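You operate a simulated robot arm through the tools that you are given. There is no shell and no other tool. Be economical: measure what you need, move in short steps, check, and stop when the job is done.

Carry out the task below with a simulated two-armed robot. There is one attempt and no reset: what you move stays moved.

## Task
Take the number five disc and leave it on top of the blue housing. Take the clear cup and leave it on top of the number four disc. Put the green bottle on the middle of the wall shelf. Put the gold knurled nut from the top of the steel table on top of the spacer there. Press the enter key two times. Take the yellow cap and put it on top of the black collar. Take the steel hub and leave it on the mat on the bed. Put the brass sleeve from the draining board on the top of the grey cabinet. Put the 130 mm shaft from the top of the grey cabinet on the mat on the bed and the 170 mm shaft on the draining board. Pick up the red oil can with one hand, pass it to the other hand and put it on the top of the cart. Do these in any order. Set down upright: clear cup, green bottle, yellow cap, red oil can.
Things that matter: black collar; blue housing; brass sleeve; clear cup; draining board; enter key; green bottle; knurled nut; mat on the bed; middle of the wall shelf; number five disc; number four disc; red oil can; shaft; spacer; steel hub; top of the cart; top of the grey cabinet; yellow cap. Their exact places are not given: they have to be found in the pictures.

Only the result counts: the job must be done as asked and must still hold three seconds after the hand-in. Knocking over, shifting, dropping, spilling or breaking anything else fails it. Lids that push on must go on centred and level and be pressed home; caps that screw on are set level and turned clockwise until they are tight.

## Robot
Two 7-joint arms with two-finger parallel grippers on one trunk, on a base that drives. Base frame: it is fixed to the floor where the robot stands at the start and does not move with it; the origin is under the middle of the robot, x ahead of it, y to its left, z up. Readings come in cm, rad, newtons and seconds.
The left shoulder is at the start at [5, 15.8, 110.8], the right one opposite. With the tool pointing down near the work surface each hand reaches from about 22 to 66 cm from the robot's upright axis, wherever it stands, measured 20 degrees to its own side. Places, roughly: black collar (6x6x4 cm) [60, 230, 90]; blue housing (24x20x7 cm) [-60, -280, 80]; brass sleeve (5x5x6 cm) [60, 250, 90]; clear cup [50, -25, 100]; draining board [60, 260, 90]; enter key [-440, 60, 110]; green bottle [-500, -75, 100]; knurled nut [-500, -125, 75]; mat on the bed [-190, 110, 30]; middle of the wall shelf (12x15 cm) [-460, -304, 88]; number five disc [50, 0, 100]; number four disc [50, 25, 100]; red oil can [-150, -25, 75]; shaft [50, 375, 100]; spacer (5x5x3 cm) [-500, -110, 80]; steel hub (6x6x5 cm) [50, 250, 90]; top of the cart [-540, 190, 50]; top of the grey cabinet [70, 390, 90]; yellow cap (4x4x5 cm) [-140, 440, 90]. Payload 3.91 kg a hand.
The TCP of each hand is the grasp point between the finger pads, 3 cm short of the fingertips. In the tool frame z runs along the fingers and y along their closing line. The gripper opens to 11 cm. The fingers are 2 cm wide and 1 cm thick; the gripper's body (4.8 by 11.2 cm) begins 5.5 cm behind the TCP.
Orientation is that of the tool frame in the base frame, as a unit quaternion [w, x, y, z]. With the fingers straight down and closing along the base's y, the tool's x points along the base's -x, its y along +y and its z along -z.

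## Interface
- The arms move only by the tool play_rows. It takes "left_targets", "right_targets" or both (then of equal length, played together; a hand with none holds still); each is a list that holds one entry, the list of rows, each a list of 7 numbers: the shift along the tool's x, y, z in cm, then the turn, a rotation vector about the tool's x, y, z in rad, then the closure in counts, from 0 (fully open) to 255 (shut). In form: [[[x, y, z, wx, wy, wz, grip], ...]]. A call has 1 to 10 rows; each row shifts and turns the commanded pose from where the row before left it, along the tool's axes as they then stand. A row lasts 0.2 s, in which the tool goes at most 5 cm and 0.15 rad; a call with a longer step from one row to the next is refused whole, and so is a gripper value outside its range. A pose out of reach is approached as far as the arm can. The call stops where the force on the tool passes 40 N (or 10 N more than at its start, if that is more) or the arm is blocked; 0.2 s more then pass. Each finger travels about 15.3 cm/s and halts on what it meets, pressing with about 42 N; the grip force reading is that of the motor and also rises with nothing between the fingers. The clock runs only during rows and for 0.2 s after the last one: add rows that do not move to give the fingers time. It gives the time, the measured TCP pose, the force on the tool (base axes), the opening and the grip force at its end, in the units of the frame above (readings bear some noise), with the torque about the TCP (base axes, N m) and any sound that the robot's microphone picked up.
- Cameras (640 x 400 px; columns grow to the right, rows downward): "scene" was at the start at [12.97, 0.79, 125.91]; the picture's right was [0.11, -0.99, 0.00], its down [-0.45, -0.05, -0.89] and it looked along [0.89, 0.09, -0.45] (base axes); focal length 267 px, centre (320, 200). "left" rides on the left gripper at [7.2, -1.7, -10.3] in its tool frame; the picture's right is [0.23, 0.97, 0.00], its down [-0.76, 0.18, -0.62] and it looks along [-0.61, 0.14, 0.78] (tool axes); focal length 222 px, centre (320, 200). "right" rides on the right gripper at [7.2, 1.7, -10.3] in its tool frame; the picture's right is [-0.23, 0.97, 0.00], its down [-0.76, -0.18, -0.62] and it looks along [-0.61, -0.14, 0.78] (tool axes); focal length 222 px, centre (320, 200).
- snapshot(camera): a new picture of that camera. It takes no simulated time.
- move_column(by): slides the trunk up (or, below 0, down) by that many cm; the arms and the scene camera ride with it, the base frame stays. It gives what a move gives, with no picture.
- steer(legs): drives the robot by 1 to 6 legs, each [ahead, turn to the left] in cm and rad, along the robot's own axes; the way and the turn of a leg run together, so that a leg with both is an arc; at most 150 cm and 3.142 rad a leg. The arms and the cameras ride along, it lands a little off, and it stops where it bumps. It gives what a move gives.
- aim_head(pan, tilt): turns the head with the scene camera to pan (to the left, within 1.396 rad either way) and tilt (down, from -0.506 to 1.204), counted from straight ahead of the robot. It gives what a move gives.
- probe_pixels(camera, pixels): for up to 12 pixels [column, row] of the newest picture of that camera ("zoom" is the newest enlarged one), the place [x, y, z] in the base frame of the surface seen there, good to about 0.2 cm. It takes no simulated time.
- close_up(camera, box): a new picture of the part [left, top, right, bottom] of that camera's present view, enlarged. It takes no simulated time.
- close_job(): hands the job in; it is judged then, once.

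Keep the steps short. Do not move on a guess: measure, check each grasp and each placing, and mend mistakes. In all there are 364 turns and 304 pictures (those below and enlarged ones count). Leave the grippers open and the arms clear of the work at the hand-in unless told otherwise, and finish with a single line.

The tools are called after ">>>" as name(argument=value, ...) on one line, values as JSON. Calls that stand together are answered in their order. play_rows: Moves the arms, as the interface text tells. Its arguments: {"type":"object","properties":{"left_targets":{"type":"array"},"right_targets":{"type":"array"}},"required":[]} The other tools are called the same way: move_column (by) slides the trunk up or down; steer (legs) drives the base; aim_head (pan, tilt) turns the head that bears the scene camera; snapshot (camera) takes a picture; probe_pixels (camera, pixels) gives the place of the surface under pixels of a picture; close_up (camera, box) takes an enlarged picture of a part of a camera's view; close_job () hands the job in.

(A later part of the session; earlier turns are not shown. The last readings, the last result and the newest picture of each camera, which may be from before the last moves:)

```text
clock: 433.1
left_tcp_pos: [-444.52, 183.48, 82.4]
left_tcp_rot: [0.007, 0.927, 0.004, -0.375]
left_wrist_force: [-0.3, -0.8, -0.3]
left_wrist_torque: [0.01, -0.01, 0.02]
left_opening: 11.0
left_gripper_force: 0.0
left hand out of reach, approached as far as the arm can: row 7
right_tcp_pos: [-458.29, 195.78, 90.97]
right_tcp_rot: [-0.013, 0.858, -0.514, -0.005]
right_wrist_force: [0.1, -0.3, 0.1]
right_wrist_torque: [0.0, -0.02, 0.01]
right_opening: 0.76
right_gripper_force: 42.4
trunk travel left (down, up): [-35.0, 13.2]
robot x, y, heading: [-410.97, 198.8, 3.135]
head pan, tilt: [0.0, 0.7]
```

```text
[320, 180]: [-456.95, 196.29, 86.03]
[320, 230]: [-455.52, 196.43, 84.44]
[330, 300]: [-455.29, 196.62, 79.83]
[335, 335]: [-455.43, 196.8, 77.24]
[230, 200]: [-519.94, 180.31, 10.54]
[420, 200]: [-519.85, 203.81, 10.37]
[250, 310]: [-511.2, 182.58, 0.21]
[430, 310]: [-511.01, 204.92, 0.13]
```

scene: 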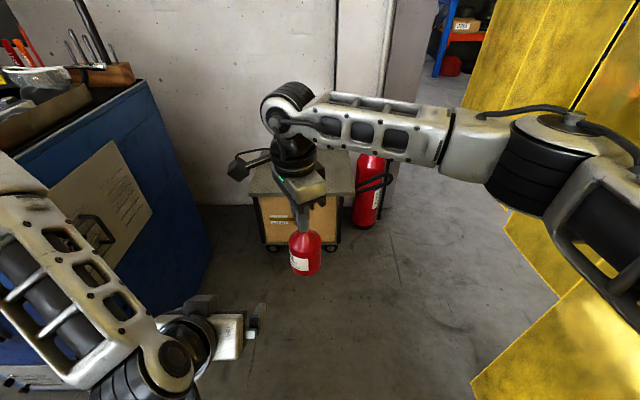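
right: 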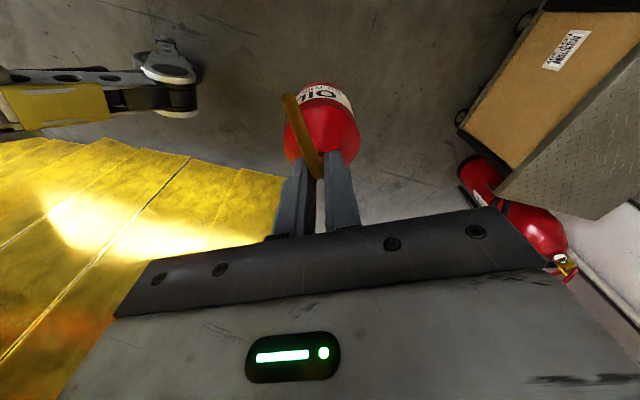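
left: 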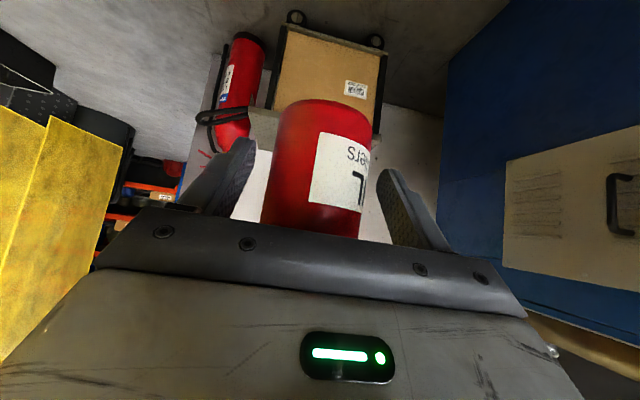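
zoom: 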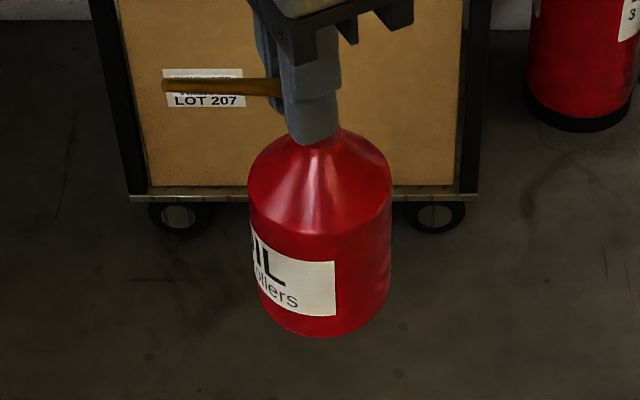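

It hangs upright; base = TCP −14.1. Raise the left hand out of the way, then drive forward 68.

>>> play_rows(left_targets=[[[-2.5, 0, -2.5, 0, 0, 0, 0], [-2.5, 0, -2.5, 0, 0, 0, 0], [-2.5, 0, -2.5, 0, 0, 0, 0], [-2.5, 0, -2.5, 0, 0, 0, 0], [-2.5, 0, -2.5, 0, 0, 0, 0]]])

>>> steer(legs=[[68, 0]])

>>> snapshot(camera="scene")

```text
clock: 434.3
left_tcp_pos: [-449.42, 185.95, 97.99]
left_tcp_rot: [0.007, 0.927, 0.003, -0.376]
left_wrist_force: [0.1, 0.9, 0.1]
left_wrist_torque: [0.0, 0.0, 0.0]
left_opening: 11.01
left_gripper_force: 0.0
left hand out of reach, approached as far as the arm can: row 1, 2, 3, 4
right_tcp_pos: [-458.2, 195.84, 90.88]
right_tcp_rot: [-0.012, 0.858, -0.513, -0.004]
right_wrist_force: [0.2, 0.2, 0.2]
right_wrist_torque: [0.02, 0.0, 0.02]
right_opening: 0.78
right_gripper_force: 41.9
trunk travel left (down, up): [-35.0, 13.2]
robot x, y, heading: [-410.72, 198.76, 3.137]
head pan, tilt: [0.0, 0.7]
```

```text
clock: 438.1
left_tcp_pos: [-517.25, 186.55, 97.93]
left_tcp_rot: [0.004, 0.926, 0.0, -0.377]
left_wrist_force: [-0.2, 0.3, -0.7]
left_wrist_torque: [-0.01, 0.01, -0.02]
left_opening: 10.99
left_gripper_force: 0.1
right_tcp_pos: [-525.99, 196.39, 90.9]
right_tcp_rot: [-0.012, 0.857, -0.515, -0.004]
right_wrist_force: [1.0, -0.7, 0.0]
right_wrist_torque: [-0.01, 0.01, 0.02]
right_opening: 0.78
right_gripper_force: 41.9
trunk travel left (down, up): [-35.0, 13.2]
robot x, y, heading: [-479.11, 199.5, 3.134]
head pan, tilt: [0.0, 0.7]
```

```text
152 pictures are left
```

scene: 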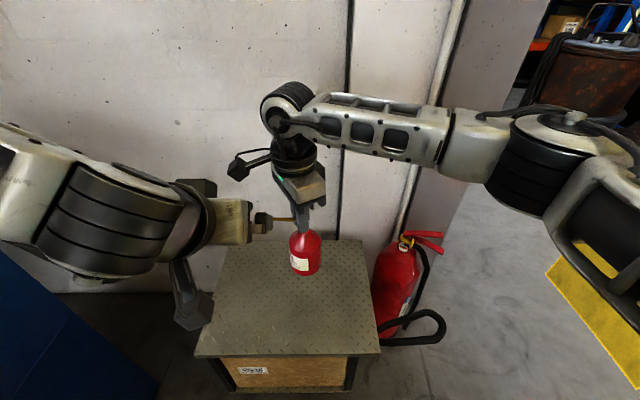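

Left hand is close to the spout; move it back and left a bit.

>>> play_rows(left_targets=[[[2.5, 1, -2.5, 0, 0, 0, 0], [2.5, 1, -2.5, 0, 0, 0, 0], [1.5, 1, -1.5, 0, 0, 0, 0]]])

>>> snapshot(camera="scene")

```text
clock: 438.9
left_tcp_pos: [-517.19, 186.4, 97.84]
left_tcp_rot: [0.005, 0.926, 0.001, -0.378]
left_wrist_force: [0.2, -0.7, 0.3]
left_wrist_torque: [0.02, 0.02, 0.05]
left_opening: 10.99
left_gripper_force: 0.0
left hand out of reach, approached as far as the arm can: row 1, 2, 3
right_tcp_pos: [-525.89, 196.46, 91.0]
right_tcp_rot: [-0.013, 0.857, -0.515, -0.004]
right_wrist_force: [0.7, 0.5, -1.0]
right_wrist_torque: [0.02, 0.02, 0.0]
right_opening: 0.78
right_gripper_force: 41.9
trunk travel left (down, up): [-35.0, 13.2]
robot x, y, heading: [-478.69, 200.02, 3.138]
head pan, tilt: [0.0, 0.7]
```

```text
151 pictures are left
```

scene: 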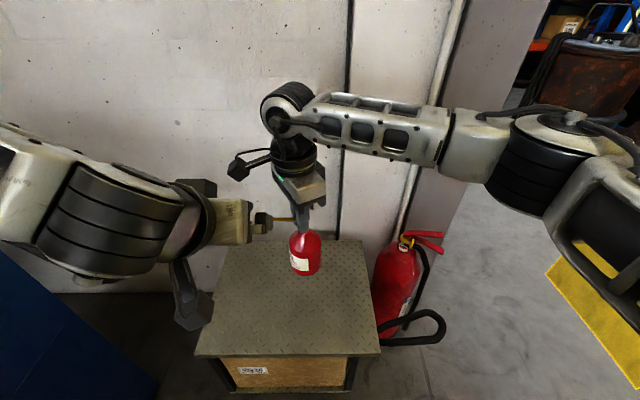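

Left is at its limit while pitched; un-pitch it while drawing it back.

>>> play_rows(left_targets=[[[0.7, 0.5, -0.7, 0, 0.1, 0, 0], [1, 0.7, -1, 0, 0.1, 0, 0], [1.5, 1, -1.2, 0, 0.1, 0, 0], [2, 1, -1.2, 0, 0.1, 0, 0], [2.5, 1, -1, 0, 0.1, 0, 0], [2.5, 1, -0.7, 0, 0.1, 0, 0], [3, 1, -0.5, 0, 0.1, 0, 0], [3, 1, 0, 0, 0.085, 0, 0]]])

>>> snapshot(camera="scene")

```text
clock: 440.7
left_tcp_pos: [-503.91, 180.28, 99.87]
left_tcp_rot: [0.004, 1.0, 0.002, 0.007]
left_wrist_force: [-0.6, -0.3, -0.3]
left_wrist_torque: [-0.02, 0.01, -0.01]
left_opening: 10.99
left_gripper_force: 0.0
left hand out of reach, approached as far as the arm can: row 4, 5, 6, 7, 8
right_tcp_pos: [-526.09, 196.49, 90.97]
right_tcp_rot: [-0.013, 0.857, -0.515, -0.004]
right_wrist_force: [-0.8, 0.5, 0.2]
right_wrist_torque: [-0.01, -0.03, -0.02]
right_opening: 0.8
right_gripper_force: 42.2
trunk travel left (down, up): [-35.0, 13.2]
robot x, y, heading: [-479.28, 199.25, 3.132]
head pan, tilt: [0.0, 0.7]
```

```text
150 pictures are left
```

scene: 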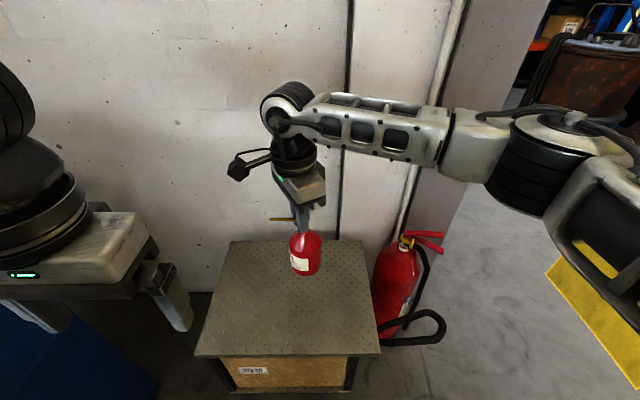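

Now move the can to the cart's middle at height, then lower the trunk 15.

>>> play_rows(right_targets=[[[0, 3.8, 0, 0, 0, 0, 255], [0, 3.8, 0, 0, 0, 0, 255], [0, 3.4, 0, 0, 0, 0, 255], [0, 0, 0, 0, 0, 0, 255]]])

>>> move_column(by=-15)

>>> snapshot(camera="scene")

```text
clock: 441.7
left_tcp_pos: [-503.94, 180.28, 99.9]
left_tcp_rot: [0.004, 1.0, 0.003, 0.007]
left_wrist_force: [-0.5, -1.0, 0.5]
left_wrist_torque: [0.02, 0.02, 0.02]
left_opening: 11.0
left_gripper_force: 0.0
right_tcp_pos: [-533.72, 192.36, 90.84]
right_tcp_rot: [-0.013, 0.858, -0.514, -0.005]
right_wrist_force: [0.1, -0.2, 0.1]
right_wrist_torque: [-0.04, 0.0, 0.01]
right_opening: 0.77
right_gripper_force: 42.3
right hand out of reach, approached as far as the arm can: row 3
trunk travel left (down, up): [-35.0, 13.2]
robot x, y, heading: [-478.64, 199.28, 3.138]
head pan, tilt: [0.0, 0.7]
```

```text
clock: 443.4
left_tcp_pos: [-503.94, 180.32, 84.88]
left_tcp_rot: [0.004, 1.0, 0.003, 0.008]
left_wrist_force: [-0.2, 0.6, 0.0]
left_wrist_torque: [-0.01, 0.01, -0.02]
left_opening: 10.99
left_gripper_force: 0.1
right_tcp_pos: [-533.8, 192.44, 75.87]
right_tcp_rot: [-0.012, 0.857, -0.516, -0.004]
right_wrist_force: [0.0, 0.0, -0.6]
right_wrist_torque: [0.0, -0.01, -0.01]
right_opening: 0.78
right_gripper_force: 41.6
trunk travel left (down, up): [-20.0, 28.2]
robot x, y, heading: [-478.41, 199.38, 3.126]
head pan, tilt: [0.0, 0.7]
```

```text
149 pictures are left
```

scene: 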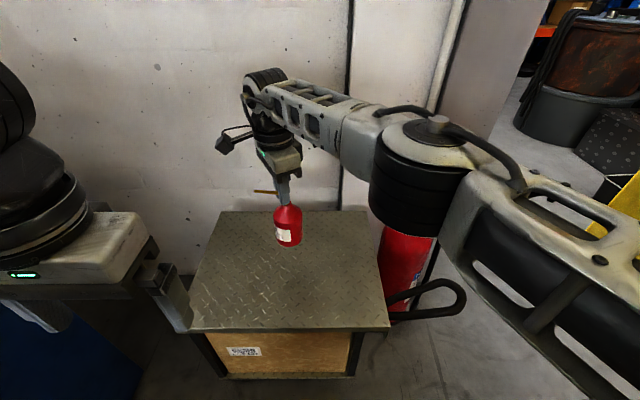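

>>> probe_pixels(camera="scene", pixels=[[430, 150], [400, 200], [430, 225], [360, 130], [415, 235], [450, 290], [290, 245], [280, 285], [520, 170]])

```text
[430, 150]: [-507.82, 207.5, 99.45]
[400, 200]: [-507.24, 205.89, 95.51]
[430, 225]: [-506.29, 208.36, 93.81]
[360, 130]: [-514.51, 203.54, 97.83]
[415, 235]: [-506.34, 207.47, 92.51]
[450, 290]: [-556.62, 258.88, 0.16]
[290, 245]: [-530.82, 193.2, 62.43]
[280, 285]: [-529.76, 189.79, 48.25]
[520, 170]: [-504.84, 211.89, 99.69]
```

Clear. Lower the trunk 12 more.

>>> move_column(by=-12)

>>> close_up(camera="scene", box=[190, 180, 390, 320])

```text
clock: 444.9
left_tcp_pos: [-504.02, 180.39, 72.98]
left_tcp_rot: [0.005, 1.0, 0.001, 0.007]
left_wrist_force: [-0.1, 0.3, 0.0]
left_wrist_torque: [-0.02, -0.01, 0.01]
left_opening: 11.0
left_gripper_force: 0.1
right_tcp_pos: [-533.84, 192.37, 63.84]
right_tcp_rot: [-0.013, 0.857, -0.516, -0.003]
right_wrist_force: [-0.2, -1.2, 0.1]
right_wrist_torque: [0.01, 0.0, 0.0]
right_opening: 0.78
right_gripper_force: 42.7
trunk travel left (down, up): [-8.0, 40.2]
robot x, y, heading: [-479.06, 199.5, 3.135]
head pan, tilt: [0.0, 0.7]
```

```text
2.86 times, centred on (290, 250) of scene
```

zoom: 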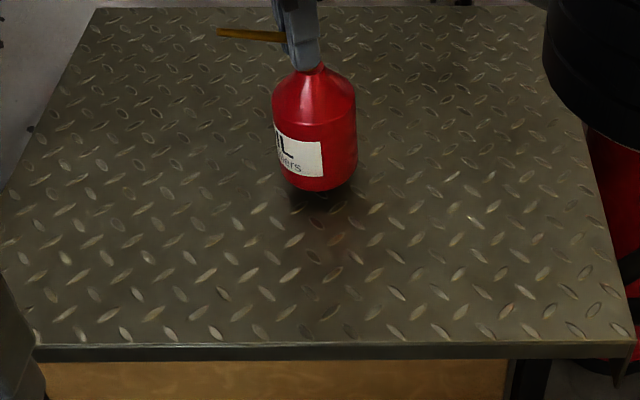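

Lower by small arm steps until contact.

>>> play_rows(right_targets=[[[0, 0, 0.8, 0, 0, 0, 255], [0, 0, 0.4, 0, 0, 0, 255], [0, 0, 0.2, 0, 0, 0, 255], [0, 0, 0, 0, 0, 0, 255]]])

```text
clock: 445.9
left_tcp_pos: [-503.97, 180.37, 72.88]
left_tcp_rot: [0.004, 1.0, 0.004, 0.007]
left_wrist_force: [-0.4, 0.3, -0.2]
left_wrist_torque: [0.01, 0.0, 0.01]
left_opening: 11.0
left_gripper_force: 0.1
right_tcp_pos: [-533.72, 192.5, 62.43]
right_tcp_rot: [-0.012, 0.857, -0.515, -0.004]
right_wrist_force: [0.1, -0.3, 0.4]
right_wrist_torque: [-0.02, 0.0, -0.03]
right_opening: 0.79
right_gripper_force: 42.8
trunk travel left (down, up): [-8.0, 40.2]
robot x, y, heading: [-478.44, 199.73, 3.133]
head pan, tilt: [0.0, 0.7]
```

>>> play_rows(right_targets=[[[0, 0, 0.15, 0, 0, 0, 255], [0, 0, 0.15, 0, 0, 0, 255], [0, 0, 0.1, 0, 0, 0, 255], [0, 0, 0, 0, 0, 0, 255]]])

```text
clock: 446.9
left_tcp_pos: [-503.92, 180.34, 73.05]
left_tcp_rot: [0.004, 1.0, 0.004, 0.005]
left_wrist_force: [-0.1, 0.4, -1.4]
left_wrist_torque: [-0.03, 0.02, 0.05]
left_opening: 11.01
left_gripper_force: 0.2
right_tcp_pos: [-533.78, 192.43, 62.35]
right_tcp_rot: [-0.011, 0.856, -0.516, -0.005]
right_wrist_force: [3.2, 0.8, 24.1]
right_wrist_torque: [0.64, 0.15, 0.01]
right_opening: 0.81
right_gripper_force: 41.9
trunk travel left (down, up): [-8.0, 40.2]
robot x, y, heading: [-478.47, 199.72, 3.132]
head pan, tilt: [0.0, 0.7]
```

Contact. Relieve slightly, open, rise.

>>> play_rows(right_targets=[[[0, 0, -0.25, 0, 0, 0, 255], [0, 0, 0, 0, 0, 0, 235], [0, 0, 0, 0, 0, 0, 210], [0, 0, 0, 0, 0, 0, 185], [0, 0, 0, 0, 0, 0, 180], [0, 0, -2, 0, 0, 0, 180], [0, 0, -4, 0, 0, 0, 180], [0, 0, -4, 0, 0, 0, 180]]])

>>> close_up(camera="scene", box=[190, 180, 390, 320])

```text
clock: 448.7
left_tcp_pos: [-504.07, 180.29, 72.88]
left_tcp_rot: [0.004, 1.0, 0.002, 0.007]
left_wrist_force: [0.2, -1.3, 0.2]
left_wrist_torque: [-0.02, 0.03, 0.03]
left_opening: 11.0
left_gripper_force: 0.0
right_tcp_pos: [-533.07, 193.05, 72.24]
right_tcp_rot: [-0.012, 0.856, -0.516, -0.004]
right_wrist_force: [1.1, 0.9, 0.5]
right_wrist_torque: [0.0, 0.03, -0.01]
right_opening: 3.23
right_gripper_force: 0.0
right hand out of reach, approached as far as the arm can: row 8
trunk travel left (down, up): [-8.0, 40.2]
robot x, y, heading: [-478.71, 199.63, 3.13]
head pan, tilt: [0.0, 0.7]
```

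```text
2.86 times, centred on (290, 250) of scene
```

zoom: 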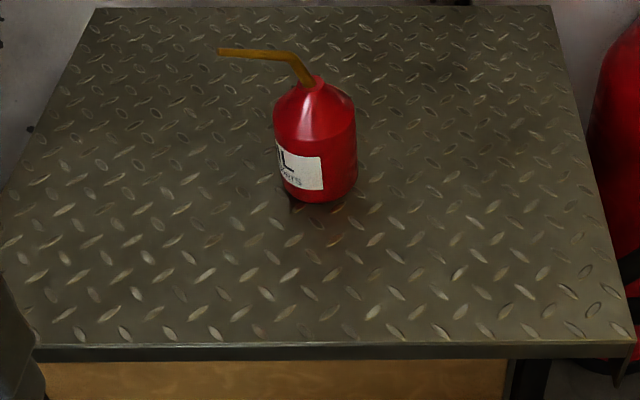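

The can stands on the cart. Raise, back out, and straighten the right hand.

>>> move_column(by=27)

>>> steer(legs=[[-70, 0]])

>>> play_rows(right_targets=[[[0, 0, 0, 0, 0, -0.14, 0], [0, 0, 0, 0, 0, -0.14, 0], [0, 0, 0, 0, 0, -0.14, 0], [0, 0, 0, 0, 0, -0.14, 0], [0, 0, 0, 0, 0, -0.14, 0], [0, 0, 0, 0, 0, -0.14, 0], [0, 0, 0, 0, 0, -0.14, 0], [0, 0, 0, 0, 0, -0.1, 0], [4, -3, 0, 0, 0, 0, 0], [4, -3, 0, 0, 0, 0, 0]]])

```text
clock: 451.5
left_tcp_pos: [-504.02, 180.41, 99.83]
left_tcp_rot: [0.004, 1.0, 0.004, 0.007]
left_wrist_force: [-0.6, -0.1, -0.2]
left_wrist_torque: [0.01, -0.01, 0.01]
left_opening: 11.03
left_gripper_force: 0.2
right_tcp_pos: [-533.15, 193.04, 99.21]
right_tcp_rot: [-0.013, 0.857, -0.516, -0.003]
right_wrist_force: [0.2, 0.3, -0.3]
right_wrist_torque: [0.01, -0.01, -0.02]
right_opening: 3.23
right_gripper_force: 0.0
trunk travel left (down, up): [-35.0, 13.2]
robot x, y, heading: [-479.29, 199.71, 3.132]
head pan, tilt: [0.0, 0.7]
```

```text
clock: 455.3
left_tcp_pos: [-434.57, 179.92, 100.02]
left_tcp_rot: [0.005, 1.0, 0.008, 0.006]
left_wrist_force: [0.5, 1.3, 0.2]
left_wrist_torque: [-0.01, 0.02, 0.0]
left_opening: 10.99
left_gripper_force: 0.0
right_tcp_pos: [-463.9, 192.35, 99.22]
right_tcp_rot: [-0.014, 0.859, -0.512, -0.004]
right_wrist_force: [0.4, -0.7, -0.4]
right_wrist_torque: [0.04, 0.01, -0.03]
right_opening: 3.22
right_gripper_force: 0.1
trunk travel left (down, up): [-35.0, 13.2]
robot x, y, heading: [-409.62, 199.19, -3.145]
head pan, tilt: [0.0, 0.7]
```

```text
clock: 457.5
left_tcp_pos: [-434.71, 179.95, 99.92]
left_tcp_rot: [0.006, 1.0, 0.007, 0.006]
left_wrist_force: [-0.1, 0.8, 0.7]
left_wrist_torque: [0.01, 0.0, 0.0]
left_opening: 10.99
left_gripper_force: 0.1
right_tcp_pos: [-455.86, 198.46, 99.42]
right_tcp_rot: [-0.012, 1.0, 0.001, 0.003]
right_wrist_force: [-0.1, 0.2, 0.1]
right_wrist_torque: [0.0, 0.02, 0.01]
right_opening: 11.04
right_gripper_force: 0.1
trunk travel left (down, up): [-35.0, 13.2]
robot x, y, heading: [-409.69, 199.37, -3.146]
head pan, tilt: [0.0, 0.7]
```

Tuck the right hand, then reverse along the aisle and turn at its east end.

>>> play_rows(right_targets=[[[3, -3.5, -1.2, -0.024, 0, 0, 0], [3, -3.5, -1.2, 0, 0, 0, 0], [3, -3.5, -1.2, 0, 0, 0, 0], [3, -3.5, -1.2, 0, 0, 0, 0], [2, -3.5, -1.2, 0, 0, 0, 0]]])

>>> steer(legs=[[-110, 0], [-103, 0], [0, 2.8]])

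>>> aim_head(pan=0.0, tilt=0.4)

>>> snapshot(camera="scene")

```text
clock: 458.7
left_tcp_pos: [-434.52, 179.94, 99.89]
left_tcp_rot: [0.004, 1.0, 0.009, 0.007]
left_wrist_force: [-1.2, -0.3, 0.4]
left_wrist_torque: [0.01, 0.01, -0.01]
left_opening: 11.01
left_gripper_force: 0.0
right_tcp_pos: [-441.93, 216.02, 105.73]
right_tcp_rot: [-0.001, 1.0, 0.003, 0.002]
right_wrist_force: [-0.1, 1.0, -0.5]
right_wrist_torque: [0.02, 0.0, 0.0]
right_opening: 11.02
right_gripper_force: 0.1
trunk travel left (down, up): [-35.0, 13.2]
robot x, y, heading: [-409.6, 199.0, -3.14]
head pan, tilt: [0.0, 0.7]
```

```text
clock: 475.9
left_tcp_pos: [-166.13, 210.29, 99.91]
left_tcp_rot: [-0.006, 0.152, 0.988, 0.006]
left_wrist_force: [-0.1, -0.4, -1.3]
left_wrist_torque: [0.05, 0.02, -0.01]
left_opening: 11.01
left_gripper_force: 0.1
right_tcp_pos: [-170.75, 173.7, 105.6]
right_tcp_rot: [-0.002, 0.157, 0.988, 0.0]
right_wrist_force: [-0.2, 0.6, -0.1]
right_wrist_torque: [-0.02, 0.0, 0.01]
right_opening: 10.98
right_gripper_force: 0.1
trunk travel left (down, up): [-35.0, 13.2]
robot x, y, heading: [-195.79, 200.18, -0.319]
head pan, tilt: [0.0, 0.7]
```

```text
clock: 476.7
left_tcp_pos: [-166.23, 210.21, 99.9]
left_tcp_rot: [-0.006, 0.152, 0.988, 0.005]
left_wrist_force: [-0.1, 0.2, 0.4]
left_wrist_torque: [-0.04, -0.02, 0.03]
left_opening: 10.99
left_gripper_force: 0.3
right_tcp_pos: [-170.59, 173.62, 105.73]
right_tcp_rot: [-0.003, 0.157, 0.988, 0.0]
right_wrist_force: [-0.1, 0.8, -0.3]
right_wrist_torque: [0.02, 0.02, 0.02]
right_opening: 10.99
right_gripper_force: 0.0
trunk travel left (down, up): [-35.0, 13.2]
robot x, y, heading: [-196.24, 199.74, -0.322]
head pan, tilt: [0.0, 0.4]
```

```text
146 pictures are left
```

scene: 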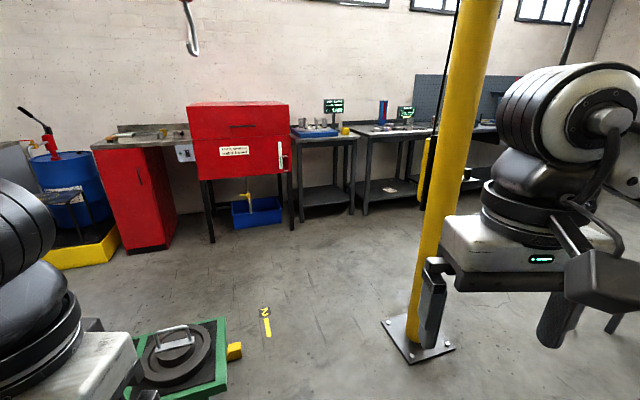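

>>> probe_pixels(camera="scene", pixels=[[225, 385], [225, 322], [242, 350], [385, 320], [410, 360], [160, 130], [120, 250], [175, 210], [160, 250], [110, 130], [190, 135], [150, 380]])

>>> close_up(camera="scene", box=[80, 90, 300, 230])

```text
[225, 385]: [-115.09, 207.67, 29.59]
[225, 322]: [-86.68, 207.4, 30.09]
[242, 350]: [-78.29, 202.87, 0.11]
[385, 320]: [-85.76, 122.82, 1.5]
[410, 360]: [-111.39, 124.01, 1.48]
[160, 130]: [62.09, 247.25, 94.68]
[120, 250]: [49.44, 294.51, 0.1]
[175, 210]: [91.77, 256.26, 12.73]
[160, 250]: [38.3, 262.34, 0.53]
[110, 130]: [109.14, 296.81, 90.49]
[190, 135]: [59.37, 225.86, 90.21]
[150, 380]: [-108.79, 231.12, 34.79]
```

```text
2.86 times, centred on (190, 160) of scene
```

zoom: 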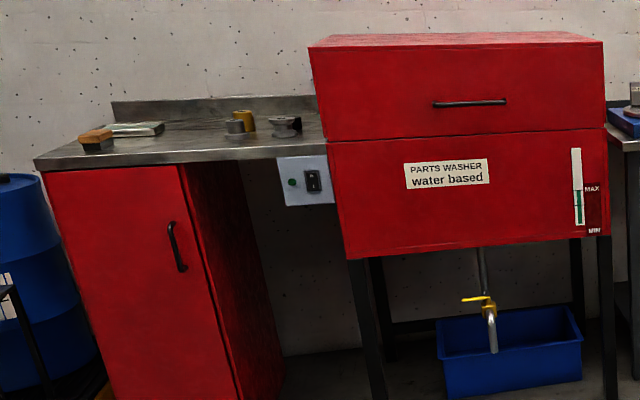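

The draining board (z≈90) is left of the red parts washer. Drive there between pole and trolley (along y≈166).

>>> steer(legs=[[0, -0.1], [83, 0], [0, 0.42], [68, 0], [0, 1.0], [72, 0]])

>>> steer(legs=[[0, -1.0]])

>>> aim_head(pan=0.1, tilt=0.6)

>>> snapshot(camera="scene")

```text
clock: 491.9
left_tcp_pos: [-19.65, 252.04, 100.07]
left_tcp_rot: [0.0, -0.479, 0.878, -0.001]
left_wrist_force: [0.0, 0.2, 0.6]
left_wrist_torque: [-0.01, 0.03, -0.01]
left_opening: 11.03
left_gripper_force: 0.1
right_tcp_pos: [14.68, 238.12, 106.65]
right_tcp_rot: [0.009, -0.465, 0.885, 0.0]
right_wrist_force: [-1.2, 0.1, -0.2]
right_wrist_torque: [0.03, -0.02, 0.02]
right_opening: 11.0
right_gripper_force: 0.0
trunk travel left (down, up): [-35.0, 13.2]
robot x, y, heading: [-16.25, 220.52, 0.973]
head pan, tilt: [0.0, 0.4]
stopped in leg 6: the robot was blocked; the commanded pose is now the measured one
```

```text
clock: 494.9
left_tcp_pos: [9.33, 239.71, 99.93]
left_tcp_rot: [-0.006, 0.004, 1.0, 0.005]
left_wrist_force: [-0.6, 0.2, -0.5]
left_wrist_torque: [-0.04, 0.02, 0.01]
left_opening: 11.02
left_gripper_force: 0.1
right_tcp_pos: [15.95, 203.02, 105.89]
right_tcp_rot: [0.0, 0.019, 1.0, 0.001]
right_wrist_force: [-0.1, -0.7, -0.6]
right_wrist_torque: [-0.03, -0.01, 0.03]
right_opening: 10.99
right_gripper_force: 0.1
trunk travel left (down, up): [-35.0, 13.2]
robot x, y, heading: [-15.84, 220.72, -0.035]
head pan, tilt: [0.0, 0.4]
```

```text
clock: 495.6
left_tcp_pos: [9.28, 239.66, 99.93]
left_tcp_rot: [-0.007, 0.004, 1.0, 0.004]
left_wrist_force: [0.6, 0.3, -0.4]
left_wrist_torque: [0.0, -0.01, 0.01]
left_opening: 10.98
left_gripper_force: 0.2
right_tcp_pos: [16.03, 203.04, 105.91]
right_tcp_rot: [0.001, 0.018, 1.0, 0.0]
right_wrist_force: [0.0, -1.1, -0.1]
right_wrist_torque: [0.0, -0.01, 0.0]
right_opening: 11.01
right_gripper_force: 0.1
trunk travel left (down, up): [-35.0, 13.2]
robot x, y, heading: [-15.95, 220.91, -0.03]
head pan, tilt: [0.099, 0.6]
```

```text
144 pictures are left
```

scene: 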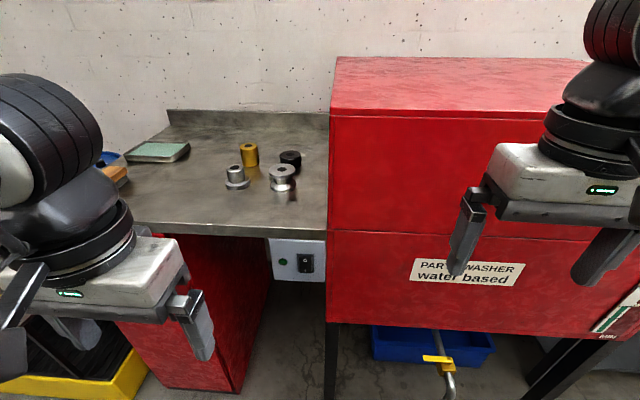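

Zoom in on the board.

>>> close_up(camera="scene", box=[110, 120, 340, 250])

>>> close_up(camera="scene", box=[210, 130, 320, 205])

>>> probe_pixels(camera="zoom", pixels=[[228, 78], [228, 130], [155, 205], [155, 300], [420, 215], [415, 320], [460, 135], [465, 190], [270, 250], [150, 240], [415, 260]])

>>> probe_pixels(camera="scene", pixels=[[160, 205], [300, 230], [328, 235], [160, 150], [310, 120], [340, 270], [340, 180], [225, 225]])

```text
2.78 times, centred on (225, 185) of scene
```

zoom: 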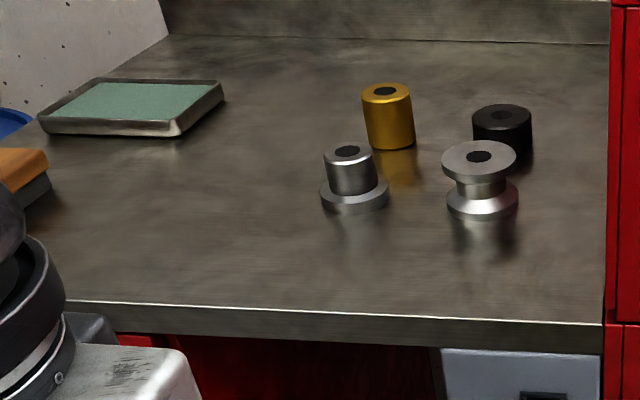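

```text
5.33 times, centred on (265, 168) of scene
```

zoom: 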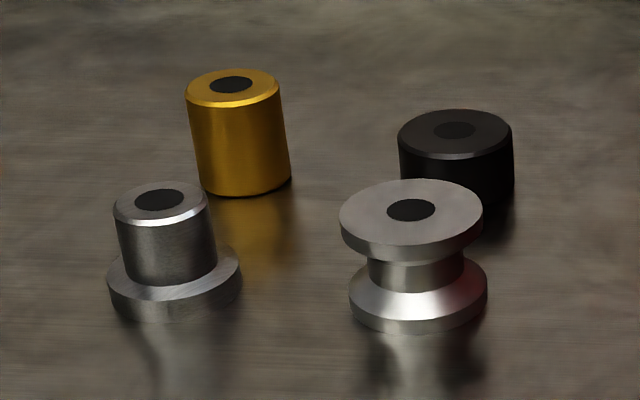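

```text
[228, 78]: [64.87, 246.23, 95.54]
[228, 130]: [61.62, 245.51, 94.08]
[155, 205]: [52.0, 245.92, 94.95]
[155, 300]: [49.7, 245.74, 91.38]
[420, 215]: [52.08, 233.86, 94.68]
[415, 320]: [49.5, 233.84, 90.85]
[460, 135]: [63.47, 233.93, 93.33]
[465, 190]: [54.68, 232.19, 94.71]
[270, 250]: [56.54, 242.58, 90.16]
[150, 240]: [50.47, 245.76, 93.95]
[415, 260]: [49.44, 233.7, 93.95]
```

```text
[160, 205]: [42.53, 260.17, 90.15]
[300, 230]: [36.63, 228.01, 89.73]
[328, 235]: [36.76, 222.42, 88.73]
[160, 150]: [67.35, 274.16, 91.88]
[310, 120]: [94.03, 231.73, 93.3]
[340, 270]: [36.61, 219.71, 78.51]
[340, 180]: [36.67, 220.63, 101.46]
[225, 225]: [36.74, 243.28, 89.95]
```

Flanged steel hub at (52,246), brass sleeve (62.5,246), black collar (63.5,234). Reposition to face the board squarely.

>>> steer(legs=[[-15, 0], [0, 1.38], [27, 0], [0, -1.35], [20, 0]])

>>> aim_head(pan=0.0, tilt=0.7)

>>> snapshot(camera="scene")

```text
clock: 506.4
left_tcp_pos: [20.2, 266.44, 99.94]
left_tcp_rot: [-0.007, -0.001, 1.0, 0.004]
left_wrist_force: [0.0, -0.4, 1.6]
left_wrist_torque: [0.02, 0.01, 0.0]
left_opening: 11.0
left_gripper_force: 0.1
right_tcp_pos: [27.23, 229.92, 105.81]
right_tcp_rot: [-0.001, 0.013, 1.0, 0.0]
right_wrist_force: [0.2, 0.4, 0.2]
right_wrist_torque: [-0.03, 0.02, 0.0]
right_opening: 11.04
right_gripper_force: 0.1
trunk travel left (down, up): [-35.0, 13.2]
robot x, y, heading: [-5.49, 247.59, -0.018]
head pan, tilt: [0.099, 0.6]
```

```text
clock: 507.0
left_tcp_pos: [20.08, 266.38, 99.97]
left_tcp_rot: [-0.008, -0.001, 1.0, 0.004]
left_wrist_force: [-0.3, -0.3, 0.0]
left_wrist_torque: [0.01, -0.02, -0.01]
left_opening: 11.01
left_gripper_force: 0.0
right_tcp_pos: [27.14, 229.84, 105.84]
right_tcp_rot: [0.0, 0.013, 1.0, 0.001]
right_wrist_force: [-0.3, 0.6, -0.4]
right_wrist_torque: [-0.01, -0.02, 0.02]
right_opening: 10.97
right_gripper_force: 0.0
trunk travel left (down, up): [-35.0, 13.2]
robot x, y, heading: [-5.2, 247.72, -0.019]
head pan, tilt: [0.0, 0.7]
```

```text
141 pictures are left
```

scene: 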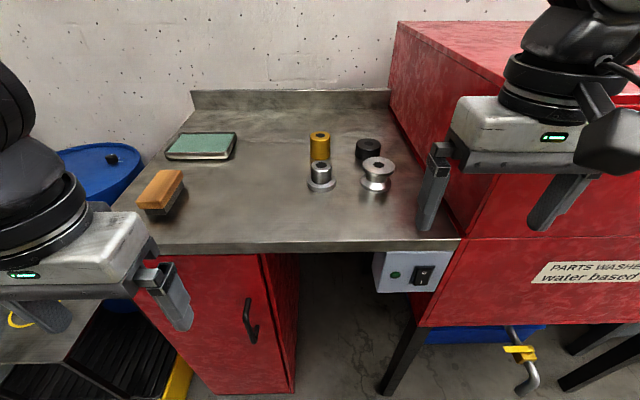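

Drive 8 cm closer, then bring the left hand over the sleeve.

>>> steer(legs=[[8, 0.02]])

>>> close_up(camera="scene", box=[270, 130, 430, 240])

```text
clock: 508.1
left_tcp_pos: [27.76, 266.84, 99.95]
left_tcp_rot: [-0.008, -0.011, 1.0, 0.005]
left_wrist_force: [0.2, 0.3, 0.3]
left_wrist_torque: [-0.01, 0.01, 0.0]
left_opening: 11.0
left_gripper_force: 0.1
right_tcp_pos: [35.64, 230.39, 105.85]
right_tcp_rot: [-0.001, 0.003, 1.0, 0.001]
right_wrist_force: [1.0, -0.4, -0.3]
right_wrist_torque: [-0.05, 0.03, 0.0]
right_opening: 10.99
right_gripper_force: 0.0
trunk travel left (down, up): [-35.0, 13.2]
robot x, y, heading: [2.67, 247.56, -0.002]
head pan, tilt: [0.0, 0.7]
```

```text
3.64 times, centred on (350, 185) of scene
```

zoom: 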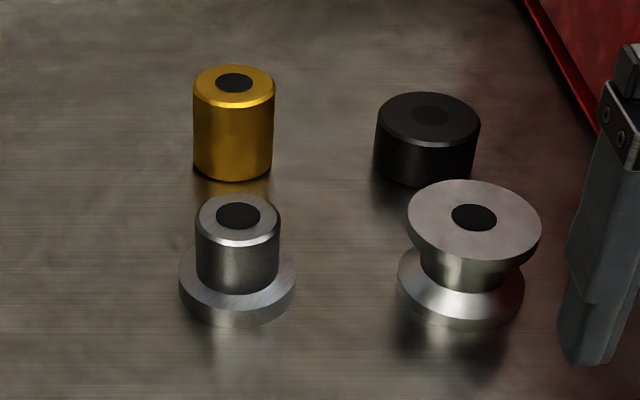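

>>> probe_pixels(camera="zoom", pixels=[[235, 100], [235, 70], [205, 90], [268, 90], [235, 175], [430, 135], [395, 120], [465, 120], [430, 97], [237, 237], [238, 320], [237, 200]])

```text
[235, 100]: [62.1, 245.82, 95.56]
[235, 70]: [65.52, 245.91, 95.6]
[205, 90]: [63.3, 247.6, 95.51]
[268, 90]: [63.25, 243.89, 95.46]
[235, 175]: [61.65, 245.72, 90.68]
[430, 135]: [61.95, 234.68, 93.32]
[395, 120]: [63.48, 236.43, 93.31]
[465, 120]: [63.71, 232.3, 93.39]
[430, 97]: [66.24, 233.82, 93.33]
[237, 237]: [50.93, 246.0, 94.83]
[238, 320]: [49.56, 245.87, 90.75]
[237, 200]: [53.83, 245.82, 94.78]
```

Sleeve centre (63.8,245.8), hub (52.4,245.9), collar (64.1,234.3). Move the left hand over the sleeve.

>>> play_rows(left_targets=[[[-3.6, -2.1, -0.3, 0, 0, 0, 0], [-3.6, -2.1, -0.3, 0, 0, 0, 0], [-3.6, -2.1, -0.3, 0, 0, 0, 0], [-3.6, -2.1, -0.3, 0, 0, 0, 0], [-3.6, -2.1, -0.3, 0, 0, 0, 0], [-3.6, -2.1, 0, 0, 0, 0, 0], [-3.6, -2.1, 0, 0, 0, 0, 0], [-3.6, -2.1, 0, 0, 0, 0, 0], [-3.6, -2.1, 0, 0, 0, 0, 0], [-3.6, -2.1, 0, 0, 0, 0, 0]]])

>>> snapshot(camera="left")

```text
clock: 510.3
left_tcp_pos: [61.47, 248.39, 100.26]
left_tcp_rot: [-0.008, -0.011, 1.0, 0.003]
left_wrist_force: [0.5, 0.8, -0.1]
left_wrist_torque: [-0.08, 0.02, 0.0]
left_opening: 10.99
left_gripper_force: 0.1
left hand out of reach, approached as far as the arm can: row 10
right_tcp_pos: [35.66, 230.56, 105.93]
right_tcp_rot: [-0.001, 0.003, 1.0, 0.0]
right_wrist_force: [-0.5, -0.1, 0.0]
right_wrist_torque: [-0.06, 0.0, 0.01]
right_opening: 11.01
right_gripper_force: 0.1
trunk travel left (down, up): [-35.0, 13.2]
robot x, y, heading: [2.84, 247.35, -0.002]
head pan, tilt: [0.0, 0.7]
```

```text
139 pictures are left
```

left: 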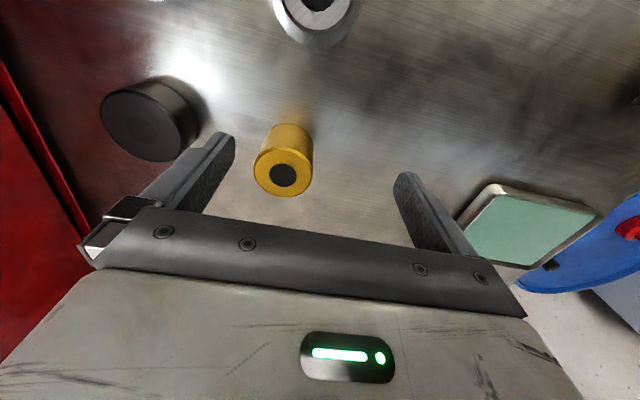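

Near the reach limit; drive 3 cm closer.

>>> steer(legs=[[3.5, 0]])

>>> play_rows(left_targets=[[[0, -2.5, 0, 0, 0, 0, 0], [0, 0, 0, 0, 0, 0, 0]]])

>>> snapshot(camera="left")

```text
clock: 511.2
left_tcp_pos: [63.33, 248.29, 100.69]
left_tcp_rot: [-0.004, -0.009, 1.0, 0.004]
left_wrist_force: [0.7, -0.2, 0.3]
left_wrist_torque: [0.01, 0.0, -0.02]
left_opening: 11.0
left_gripper_force: 0.0
right_tcp_pos: [37.41, 230.23, 105.96]
right_tcp_rot: [0.001, 0.012, 1.0, -0.002]
right_wrist_force: [-0.3, 0.1, -1.1]
right_wrist_torque: [-0.02, 0.02, -0.02]
right_opening: 10.97
right_gripper_force: 0.0
trunk travel left (down, up): [-35.0, 13.2]
robot x, y, heading: [5.09, 247.57, -0.004]
head pan, tilt: [0.0, 0.7]
stopped in leg 1: the robot was blocked; the commanded pose is now the measured one
```

```text
clock: 511.8
left_tcp_pos: [62.78, 246.87, 100.67]
left_tcp_rot: [-0.003, -0.01, 1.0, 0.004]
left_wrist_force: [-1.3, 0.6, 0.2]
left_wrist_torque: [0.02, -0.01, 0.02]
left_opening: 10.99
left_gripper_force: 0.0
left hand out of reach, approached as far as the arm can: row 1
right_tcp_pos: [37.34, 230.23, 106.1]
right_tcp_rot: [0.002, 0.012, 1.0, -0.001]
right_wrist_force: [0.0, -1.1, -0.3]
right_wrist_torque: [-0.01, -0.01, 0.04]
right_opening: 11.01
right_gripper_force: 0.0
trunk travel left (down, up): [-35.0, 13.2]
robot x, y, heading: [5.34, 247.93, -0.009]
head pan, tilt: [0.0, 0.7]
```

```text
138 pictures are left
```

left: 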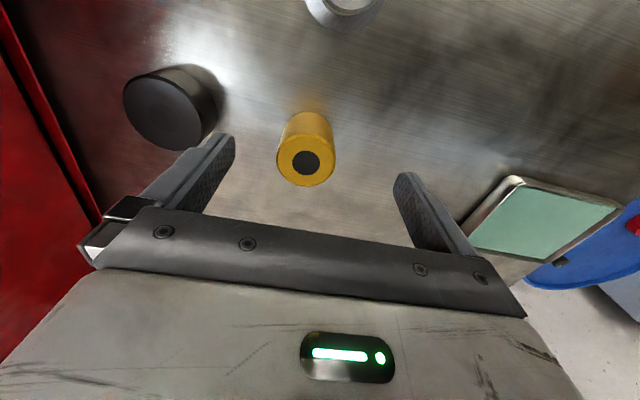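

Descend while correcting +1 x, −1.1 y.

>>> play_rows(left_targets=[[[0, 0, 2, 0, 0, 0, 0], [-0.5, -0.5, 1.5, 0, 0, 0, 0], [-0.5, -0.6, 1.5, 0, 0, 0, 0], [0, 0, 0, 0, 0, 0, 0]]])

>>> snapshot(camera="left")

```text
clock: 512.8
left_tcp_pos: [63.09, 245.92, 95.5]
left_tcp_rot: [-0.003, -0.009, 1.0, 0.004]
left_wrist_force: [0.1, -0.6, -0.5]
left_wrist_torque: [-0.01, 0.01, -0.01]
left_opening: 10.98
left_gripper_force: 0.0
left hand out of reach, approached as far as the arm can: row 3
right_tcp_pos: [37.32, 230.23, 106.11]
right_tcp_rot: [0.003, 0.011, 1.0, -0.001]
right_wrist_force: [-0.5, 0.2, -0.2]
right_wrist_torque: [0.0, 0.01, -0.03]
right_opening: 11.0
right_gripper_force: 0.0
trunk travel left (down, up): [-35.0, 13.2]
robot x, y, heading: [5.45, 247.38, -0.006]
head pan, tilt: [0.0, 0.7]
```

```text
137 pictures are left
```

left: 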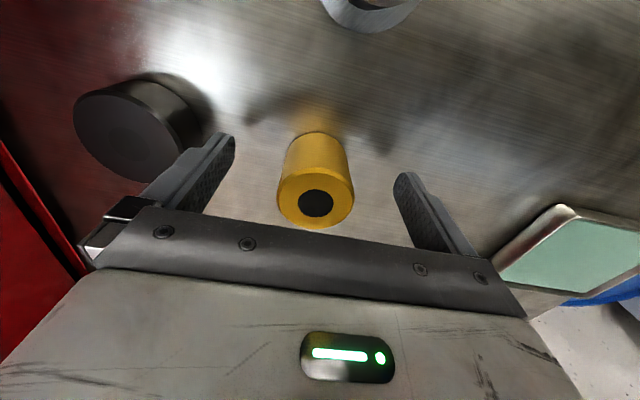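

Good enough (0.7 off, pads 2 wide). Down 1.9 and close.

>>> play_rows(left_targets=[[[0, 0, 1.2, 0, 0, 0, 60], [-0.2, 0, 0.7, 0, 0, 0, 100], [0, 0, 0, 0, 0, 0, 150], [0, 0, 0, 0, 0, 0, 190], [0, 0, 0, 0, 0, 0, 200], [0, 0, 0, 0, 0, 0, 200]]])

```text
clock: 514.2
left_tcp_pos: [63.12, 246.09, 93.54]
left_tcp_rot: [-0.003, -0.009, 1.0, 0.004]
left_wrist_force: [-0.5, -1.1, -0.8]
left_wrist_torque: [-0.02, 0.01, 0.01]
left_opening: 4.71
left_gripper_force: 42.0
right_tcp_pos: [37.44, 230.2, 106.05]
right_tcp_rot: [0.002, 0.012, 1.0, -0.001]
right_wrist_force: [0.5, -0.3, 0.2]
right_wrist_torque: [0.02, -0.01, -0.01]
right_opening: 11.03
right_gripper_force: 0.1
trunk travel left (down, up): [-35.0, 13.2]
robot x, y, heading: [5.37, 247.74, -0.008]
head pan, tilt: [0.0, 0.7]
```

>>> play_rows(left_targets=[[[0.2, 0, -2, 0, 0, 0, 200], [0.3, 0, -3, 0, 0, 0, 200], [0.7, 0, -3, 0, 0, 0, 200], [1.5, 0, -2.5, 0, 0, 0, 200], [4, 1.5, 0, 0, 0, 0, 200], [4, 2, 0, 0, 0, 0, 200], [4, 2, 0, 0, 0, 0, 200], [4, 2, 0, 0, 0, 0, 200], [4, 2, 0, 0, 0, 0, 200], [4, 2, 0, 0, 0, 0, 200]]])

>>> snapshot(camera="scene")

```text
clock: 516.4
left_tcp_pos: [36.26, 256.75, 104.47]
left_tcp_rot: [-0.004, -0.01, 1.0, 0.004]
left_wrist_force: [-0.1, 0.9, -3.5]
left_wrist_torque: [-0.04, 0.02, 0.01]
left_opening: 4.74
left_gripper_force: 41.9
right_tcp_pos: [37.4, 229.95, 106.12]
right_tcp_rot: [0.003, 0.011, 1.0, 0.0]
right_wrist_force: [0.2, 0.3, 0.0]
right_wrist_torque: [-0.02, -0.02, 0.0]
right_opening: 11.02
right_gripper_force: 0.2
trunk travel left (down, up): [-35.0, 13.2]
robot x, y, heading: [5.24, 247.32, -0.006]
head pan, tilt: [0.0, 0.7]
```

```text
136 pictures are left
```

scene: 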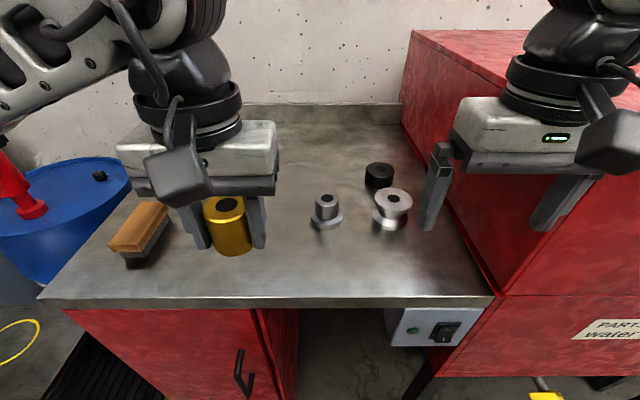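

Sleeve held. Back off, turn north and look.

>>> steer(legs=[[-40, 0], [0, 1.57]])

>>> aim_head(pan=-0.3, tilt=0.4)

>>> snapshot(camera="scene")

```text
clock: 522.7
left_tcp_pos: [-44.14, 279.51, 104.23]
left_tcp_rot: [0.009, 0.713, -0.701, 0.003]
left_wrist_force: [0.1, -0.3, -5.0]
left_wrist_torque: [-0.02, -0.01, 0.04]
left_opening: 4.71
left_gripper_force: 41.8
right_tcp_pos: [-17.48, 280.49, 105.72]
right_tcp_rot: [-0.001, -0.699, 0.715, -0.001]
right_wrist_force: [0.8, -0.4, 0.8]
right_wrist_torque: [0.02, -0.01, 0.02]
right_opening: 11.0
right_gripper_force: 0.0
trunk travel left (down, up): [-35.0, 13.2]
robot x, y, heading: [-35.27, 247.82, 1.567]
head pan, tilt: [0.0, 0.7]
```

```text
clock: 523.5
left_tcp_pos: [-44.2, 279.49, 104.2]
left_tcp_rot: [0.009, 0.714, -0.7, 0.001]
left_wrist_force: [0.0, -0.3, -3.5]
left_wrist_torque: [-0.05, 0.0, -0.01]
left_opening: 4.68
left_gripper_force: 42.6
right_tcp_pos: [-17.49, 280.54, 105.76]
right_tcp_rot: [-0.002, -0.699, 0.715, -0.001]
right_wrist_force: [0.2, 0.4, -0.5]
right_wrist_torque: [-0.03, -0.01, -0.01]
right_opening: 11.0
right_gripper_force: 0.0
trunk travel left (down, up): [-35.0, 13.2]
robot x, y, heading: [-34.78, 247.78, 1.567]
head pan, tilt: [-0.3, 0.4]
```

```text
135 pictures are left
```

scene: 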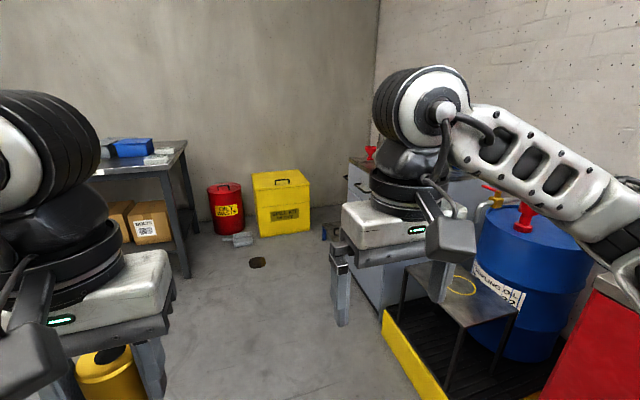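

>>> probe_pixels(camera="scene", pixels=[[385, 320], [430, 390], [355, 175], [360, 270], [350, 200], [370, 160], [130, 380], [200, 265], [240, 240], [330, 240]])

```text
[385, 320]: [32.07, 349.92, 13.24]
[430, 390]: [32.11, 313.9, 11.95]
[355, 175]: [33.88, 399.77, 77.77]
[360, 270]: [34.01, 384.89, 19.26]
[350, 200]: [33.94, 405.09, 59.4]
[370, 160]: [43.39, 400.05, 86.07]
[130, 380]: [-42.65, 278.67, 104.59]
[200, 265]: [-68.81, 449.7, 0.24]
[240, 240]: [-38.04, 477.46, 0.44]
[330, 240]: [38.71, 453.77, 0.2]
```

Drive north 138, face east.

>>> steer(legs=[[135, 0], [0, -1.57], [15, 0]])

>>> aim_head(pan=0.0, tilt=0.6)

>>> snapshot(camera="scene")

```text
clock: 535.0
left_tcp_pos: [13.29, 388.66, 104.19]
left_tcp_rot: [-0.009, 0.003, 1.0, 0.005]
left_wrist_force: [-0.2, 0.0, -4.6]
left_wrist_torque: [0.06, 0.03, -0.01]
left_opening: 4.69
left_gripper_force: 42.2
right_tcp_pos: [13.58, 362.04, 105.77]
right_tcp_rot: [-0.003, 0.023, 1.0, 0.001]
right_wrist_force: [0.6, 0.3, -0.7]
right_wrist_torque: [-0.02, -0.03, -0.01]
right_opening: 10.99
right_gripper_force: 0.0
trunk travel left (down, up): [-35.0, 13.2]
robot x, y, heading: [-18.44, 380.26, -0.031]
head pan, tilt: [-0.3, 0.4]
```

```text
clock: 535.8
left_tcp_pos: [13.32, 388.64, 104.21]
left_tcp_rot: [-0.008, 0.003, 1.0, 0.005]
left_wrist_force: [-0.6, 0.5, -4.5]
left_wrist_torque: [-0.01, 0.07, 0.01]
left_opening: 4.69
left_gripper_force: 41.9
right_tcp_pos: [13.66, 362.01, 105.79]
right_tcp_rot: [-0.002, 0.023, 1.0, -0.001]
right_wrist_force: [-0.2, -0.8, -0.4]
right_wrist_torque: [0.01, -0.02, 0.01]
right_opening: 11.01
right_gripper_force: 0.0
trunk travel left (down, up): [-35.0, 13.2]
robot x, y, heading: [-18.53, 380.16, -0.032]
head pan, tilt: [0.0, 0.6]
```

```text
134 pictures are left
```

scene: 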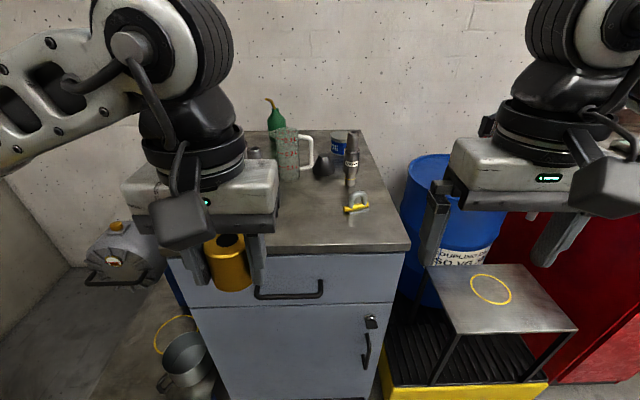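

Shift the left hand aside to see the whole cabinet top.

>>> play_rows(left_targets=[[[0, 4, -1, 0, 0, 0, 200], [0, 4, -1, 0, 0, 0, 200], [0, 4, -1, 0, 0, 0, 200], [0, 4, -1, 0, 0, 0, 200]]])

>>> snapshot(camera="scene")

>>> close_up(camera="scene", box=[220, 80, 430, 260])

```text
clock: 536.8
left_tcp_pos: [13.43, 404.77, 108.54]
left_tcp_rot: [-0.007, 0.004, 1.0, 0.005]
left_wrist_force: [-0.3, -0.4, -3.3]
left_wrist_torque: [0.0, 0.05, 0.02]
left_opening: 4.68
left_gripper_force: 41.7
right_tcp_pos: [13.62, 362.13, 105.82]
right_tcp_rot: [-0.002, 0.023, 1.0, 0.0]
right_wrist_force: [-0.8, 0.7, -0.1]
right_wrist_torque: [-0.02, -0.01, 0.0]
right_opening: 11.02
right_gripper_force: 0.0
trunk travel left (down, up): [-35.0, 13.2]
robot x, y, heading: [-18.67, 380.27, -0.028]
head pan, tilt: [0.0, 0.6]
```

```text
133 pictures are left
```

scene: 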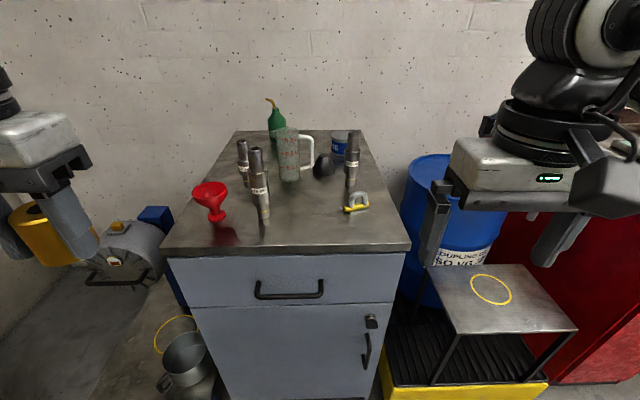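

```text
2.22 times, centred on (325, 170) of scene
```

zoom: 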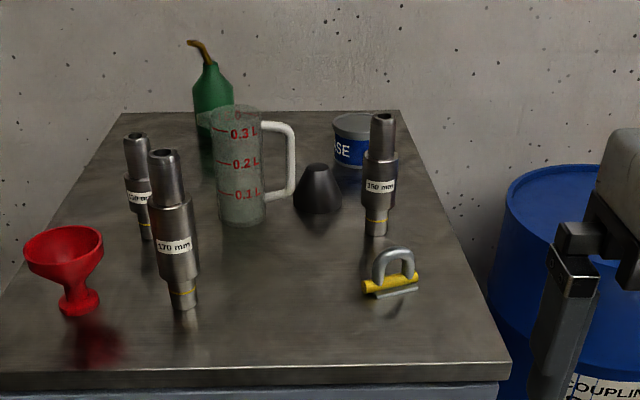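

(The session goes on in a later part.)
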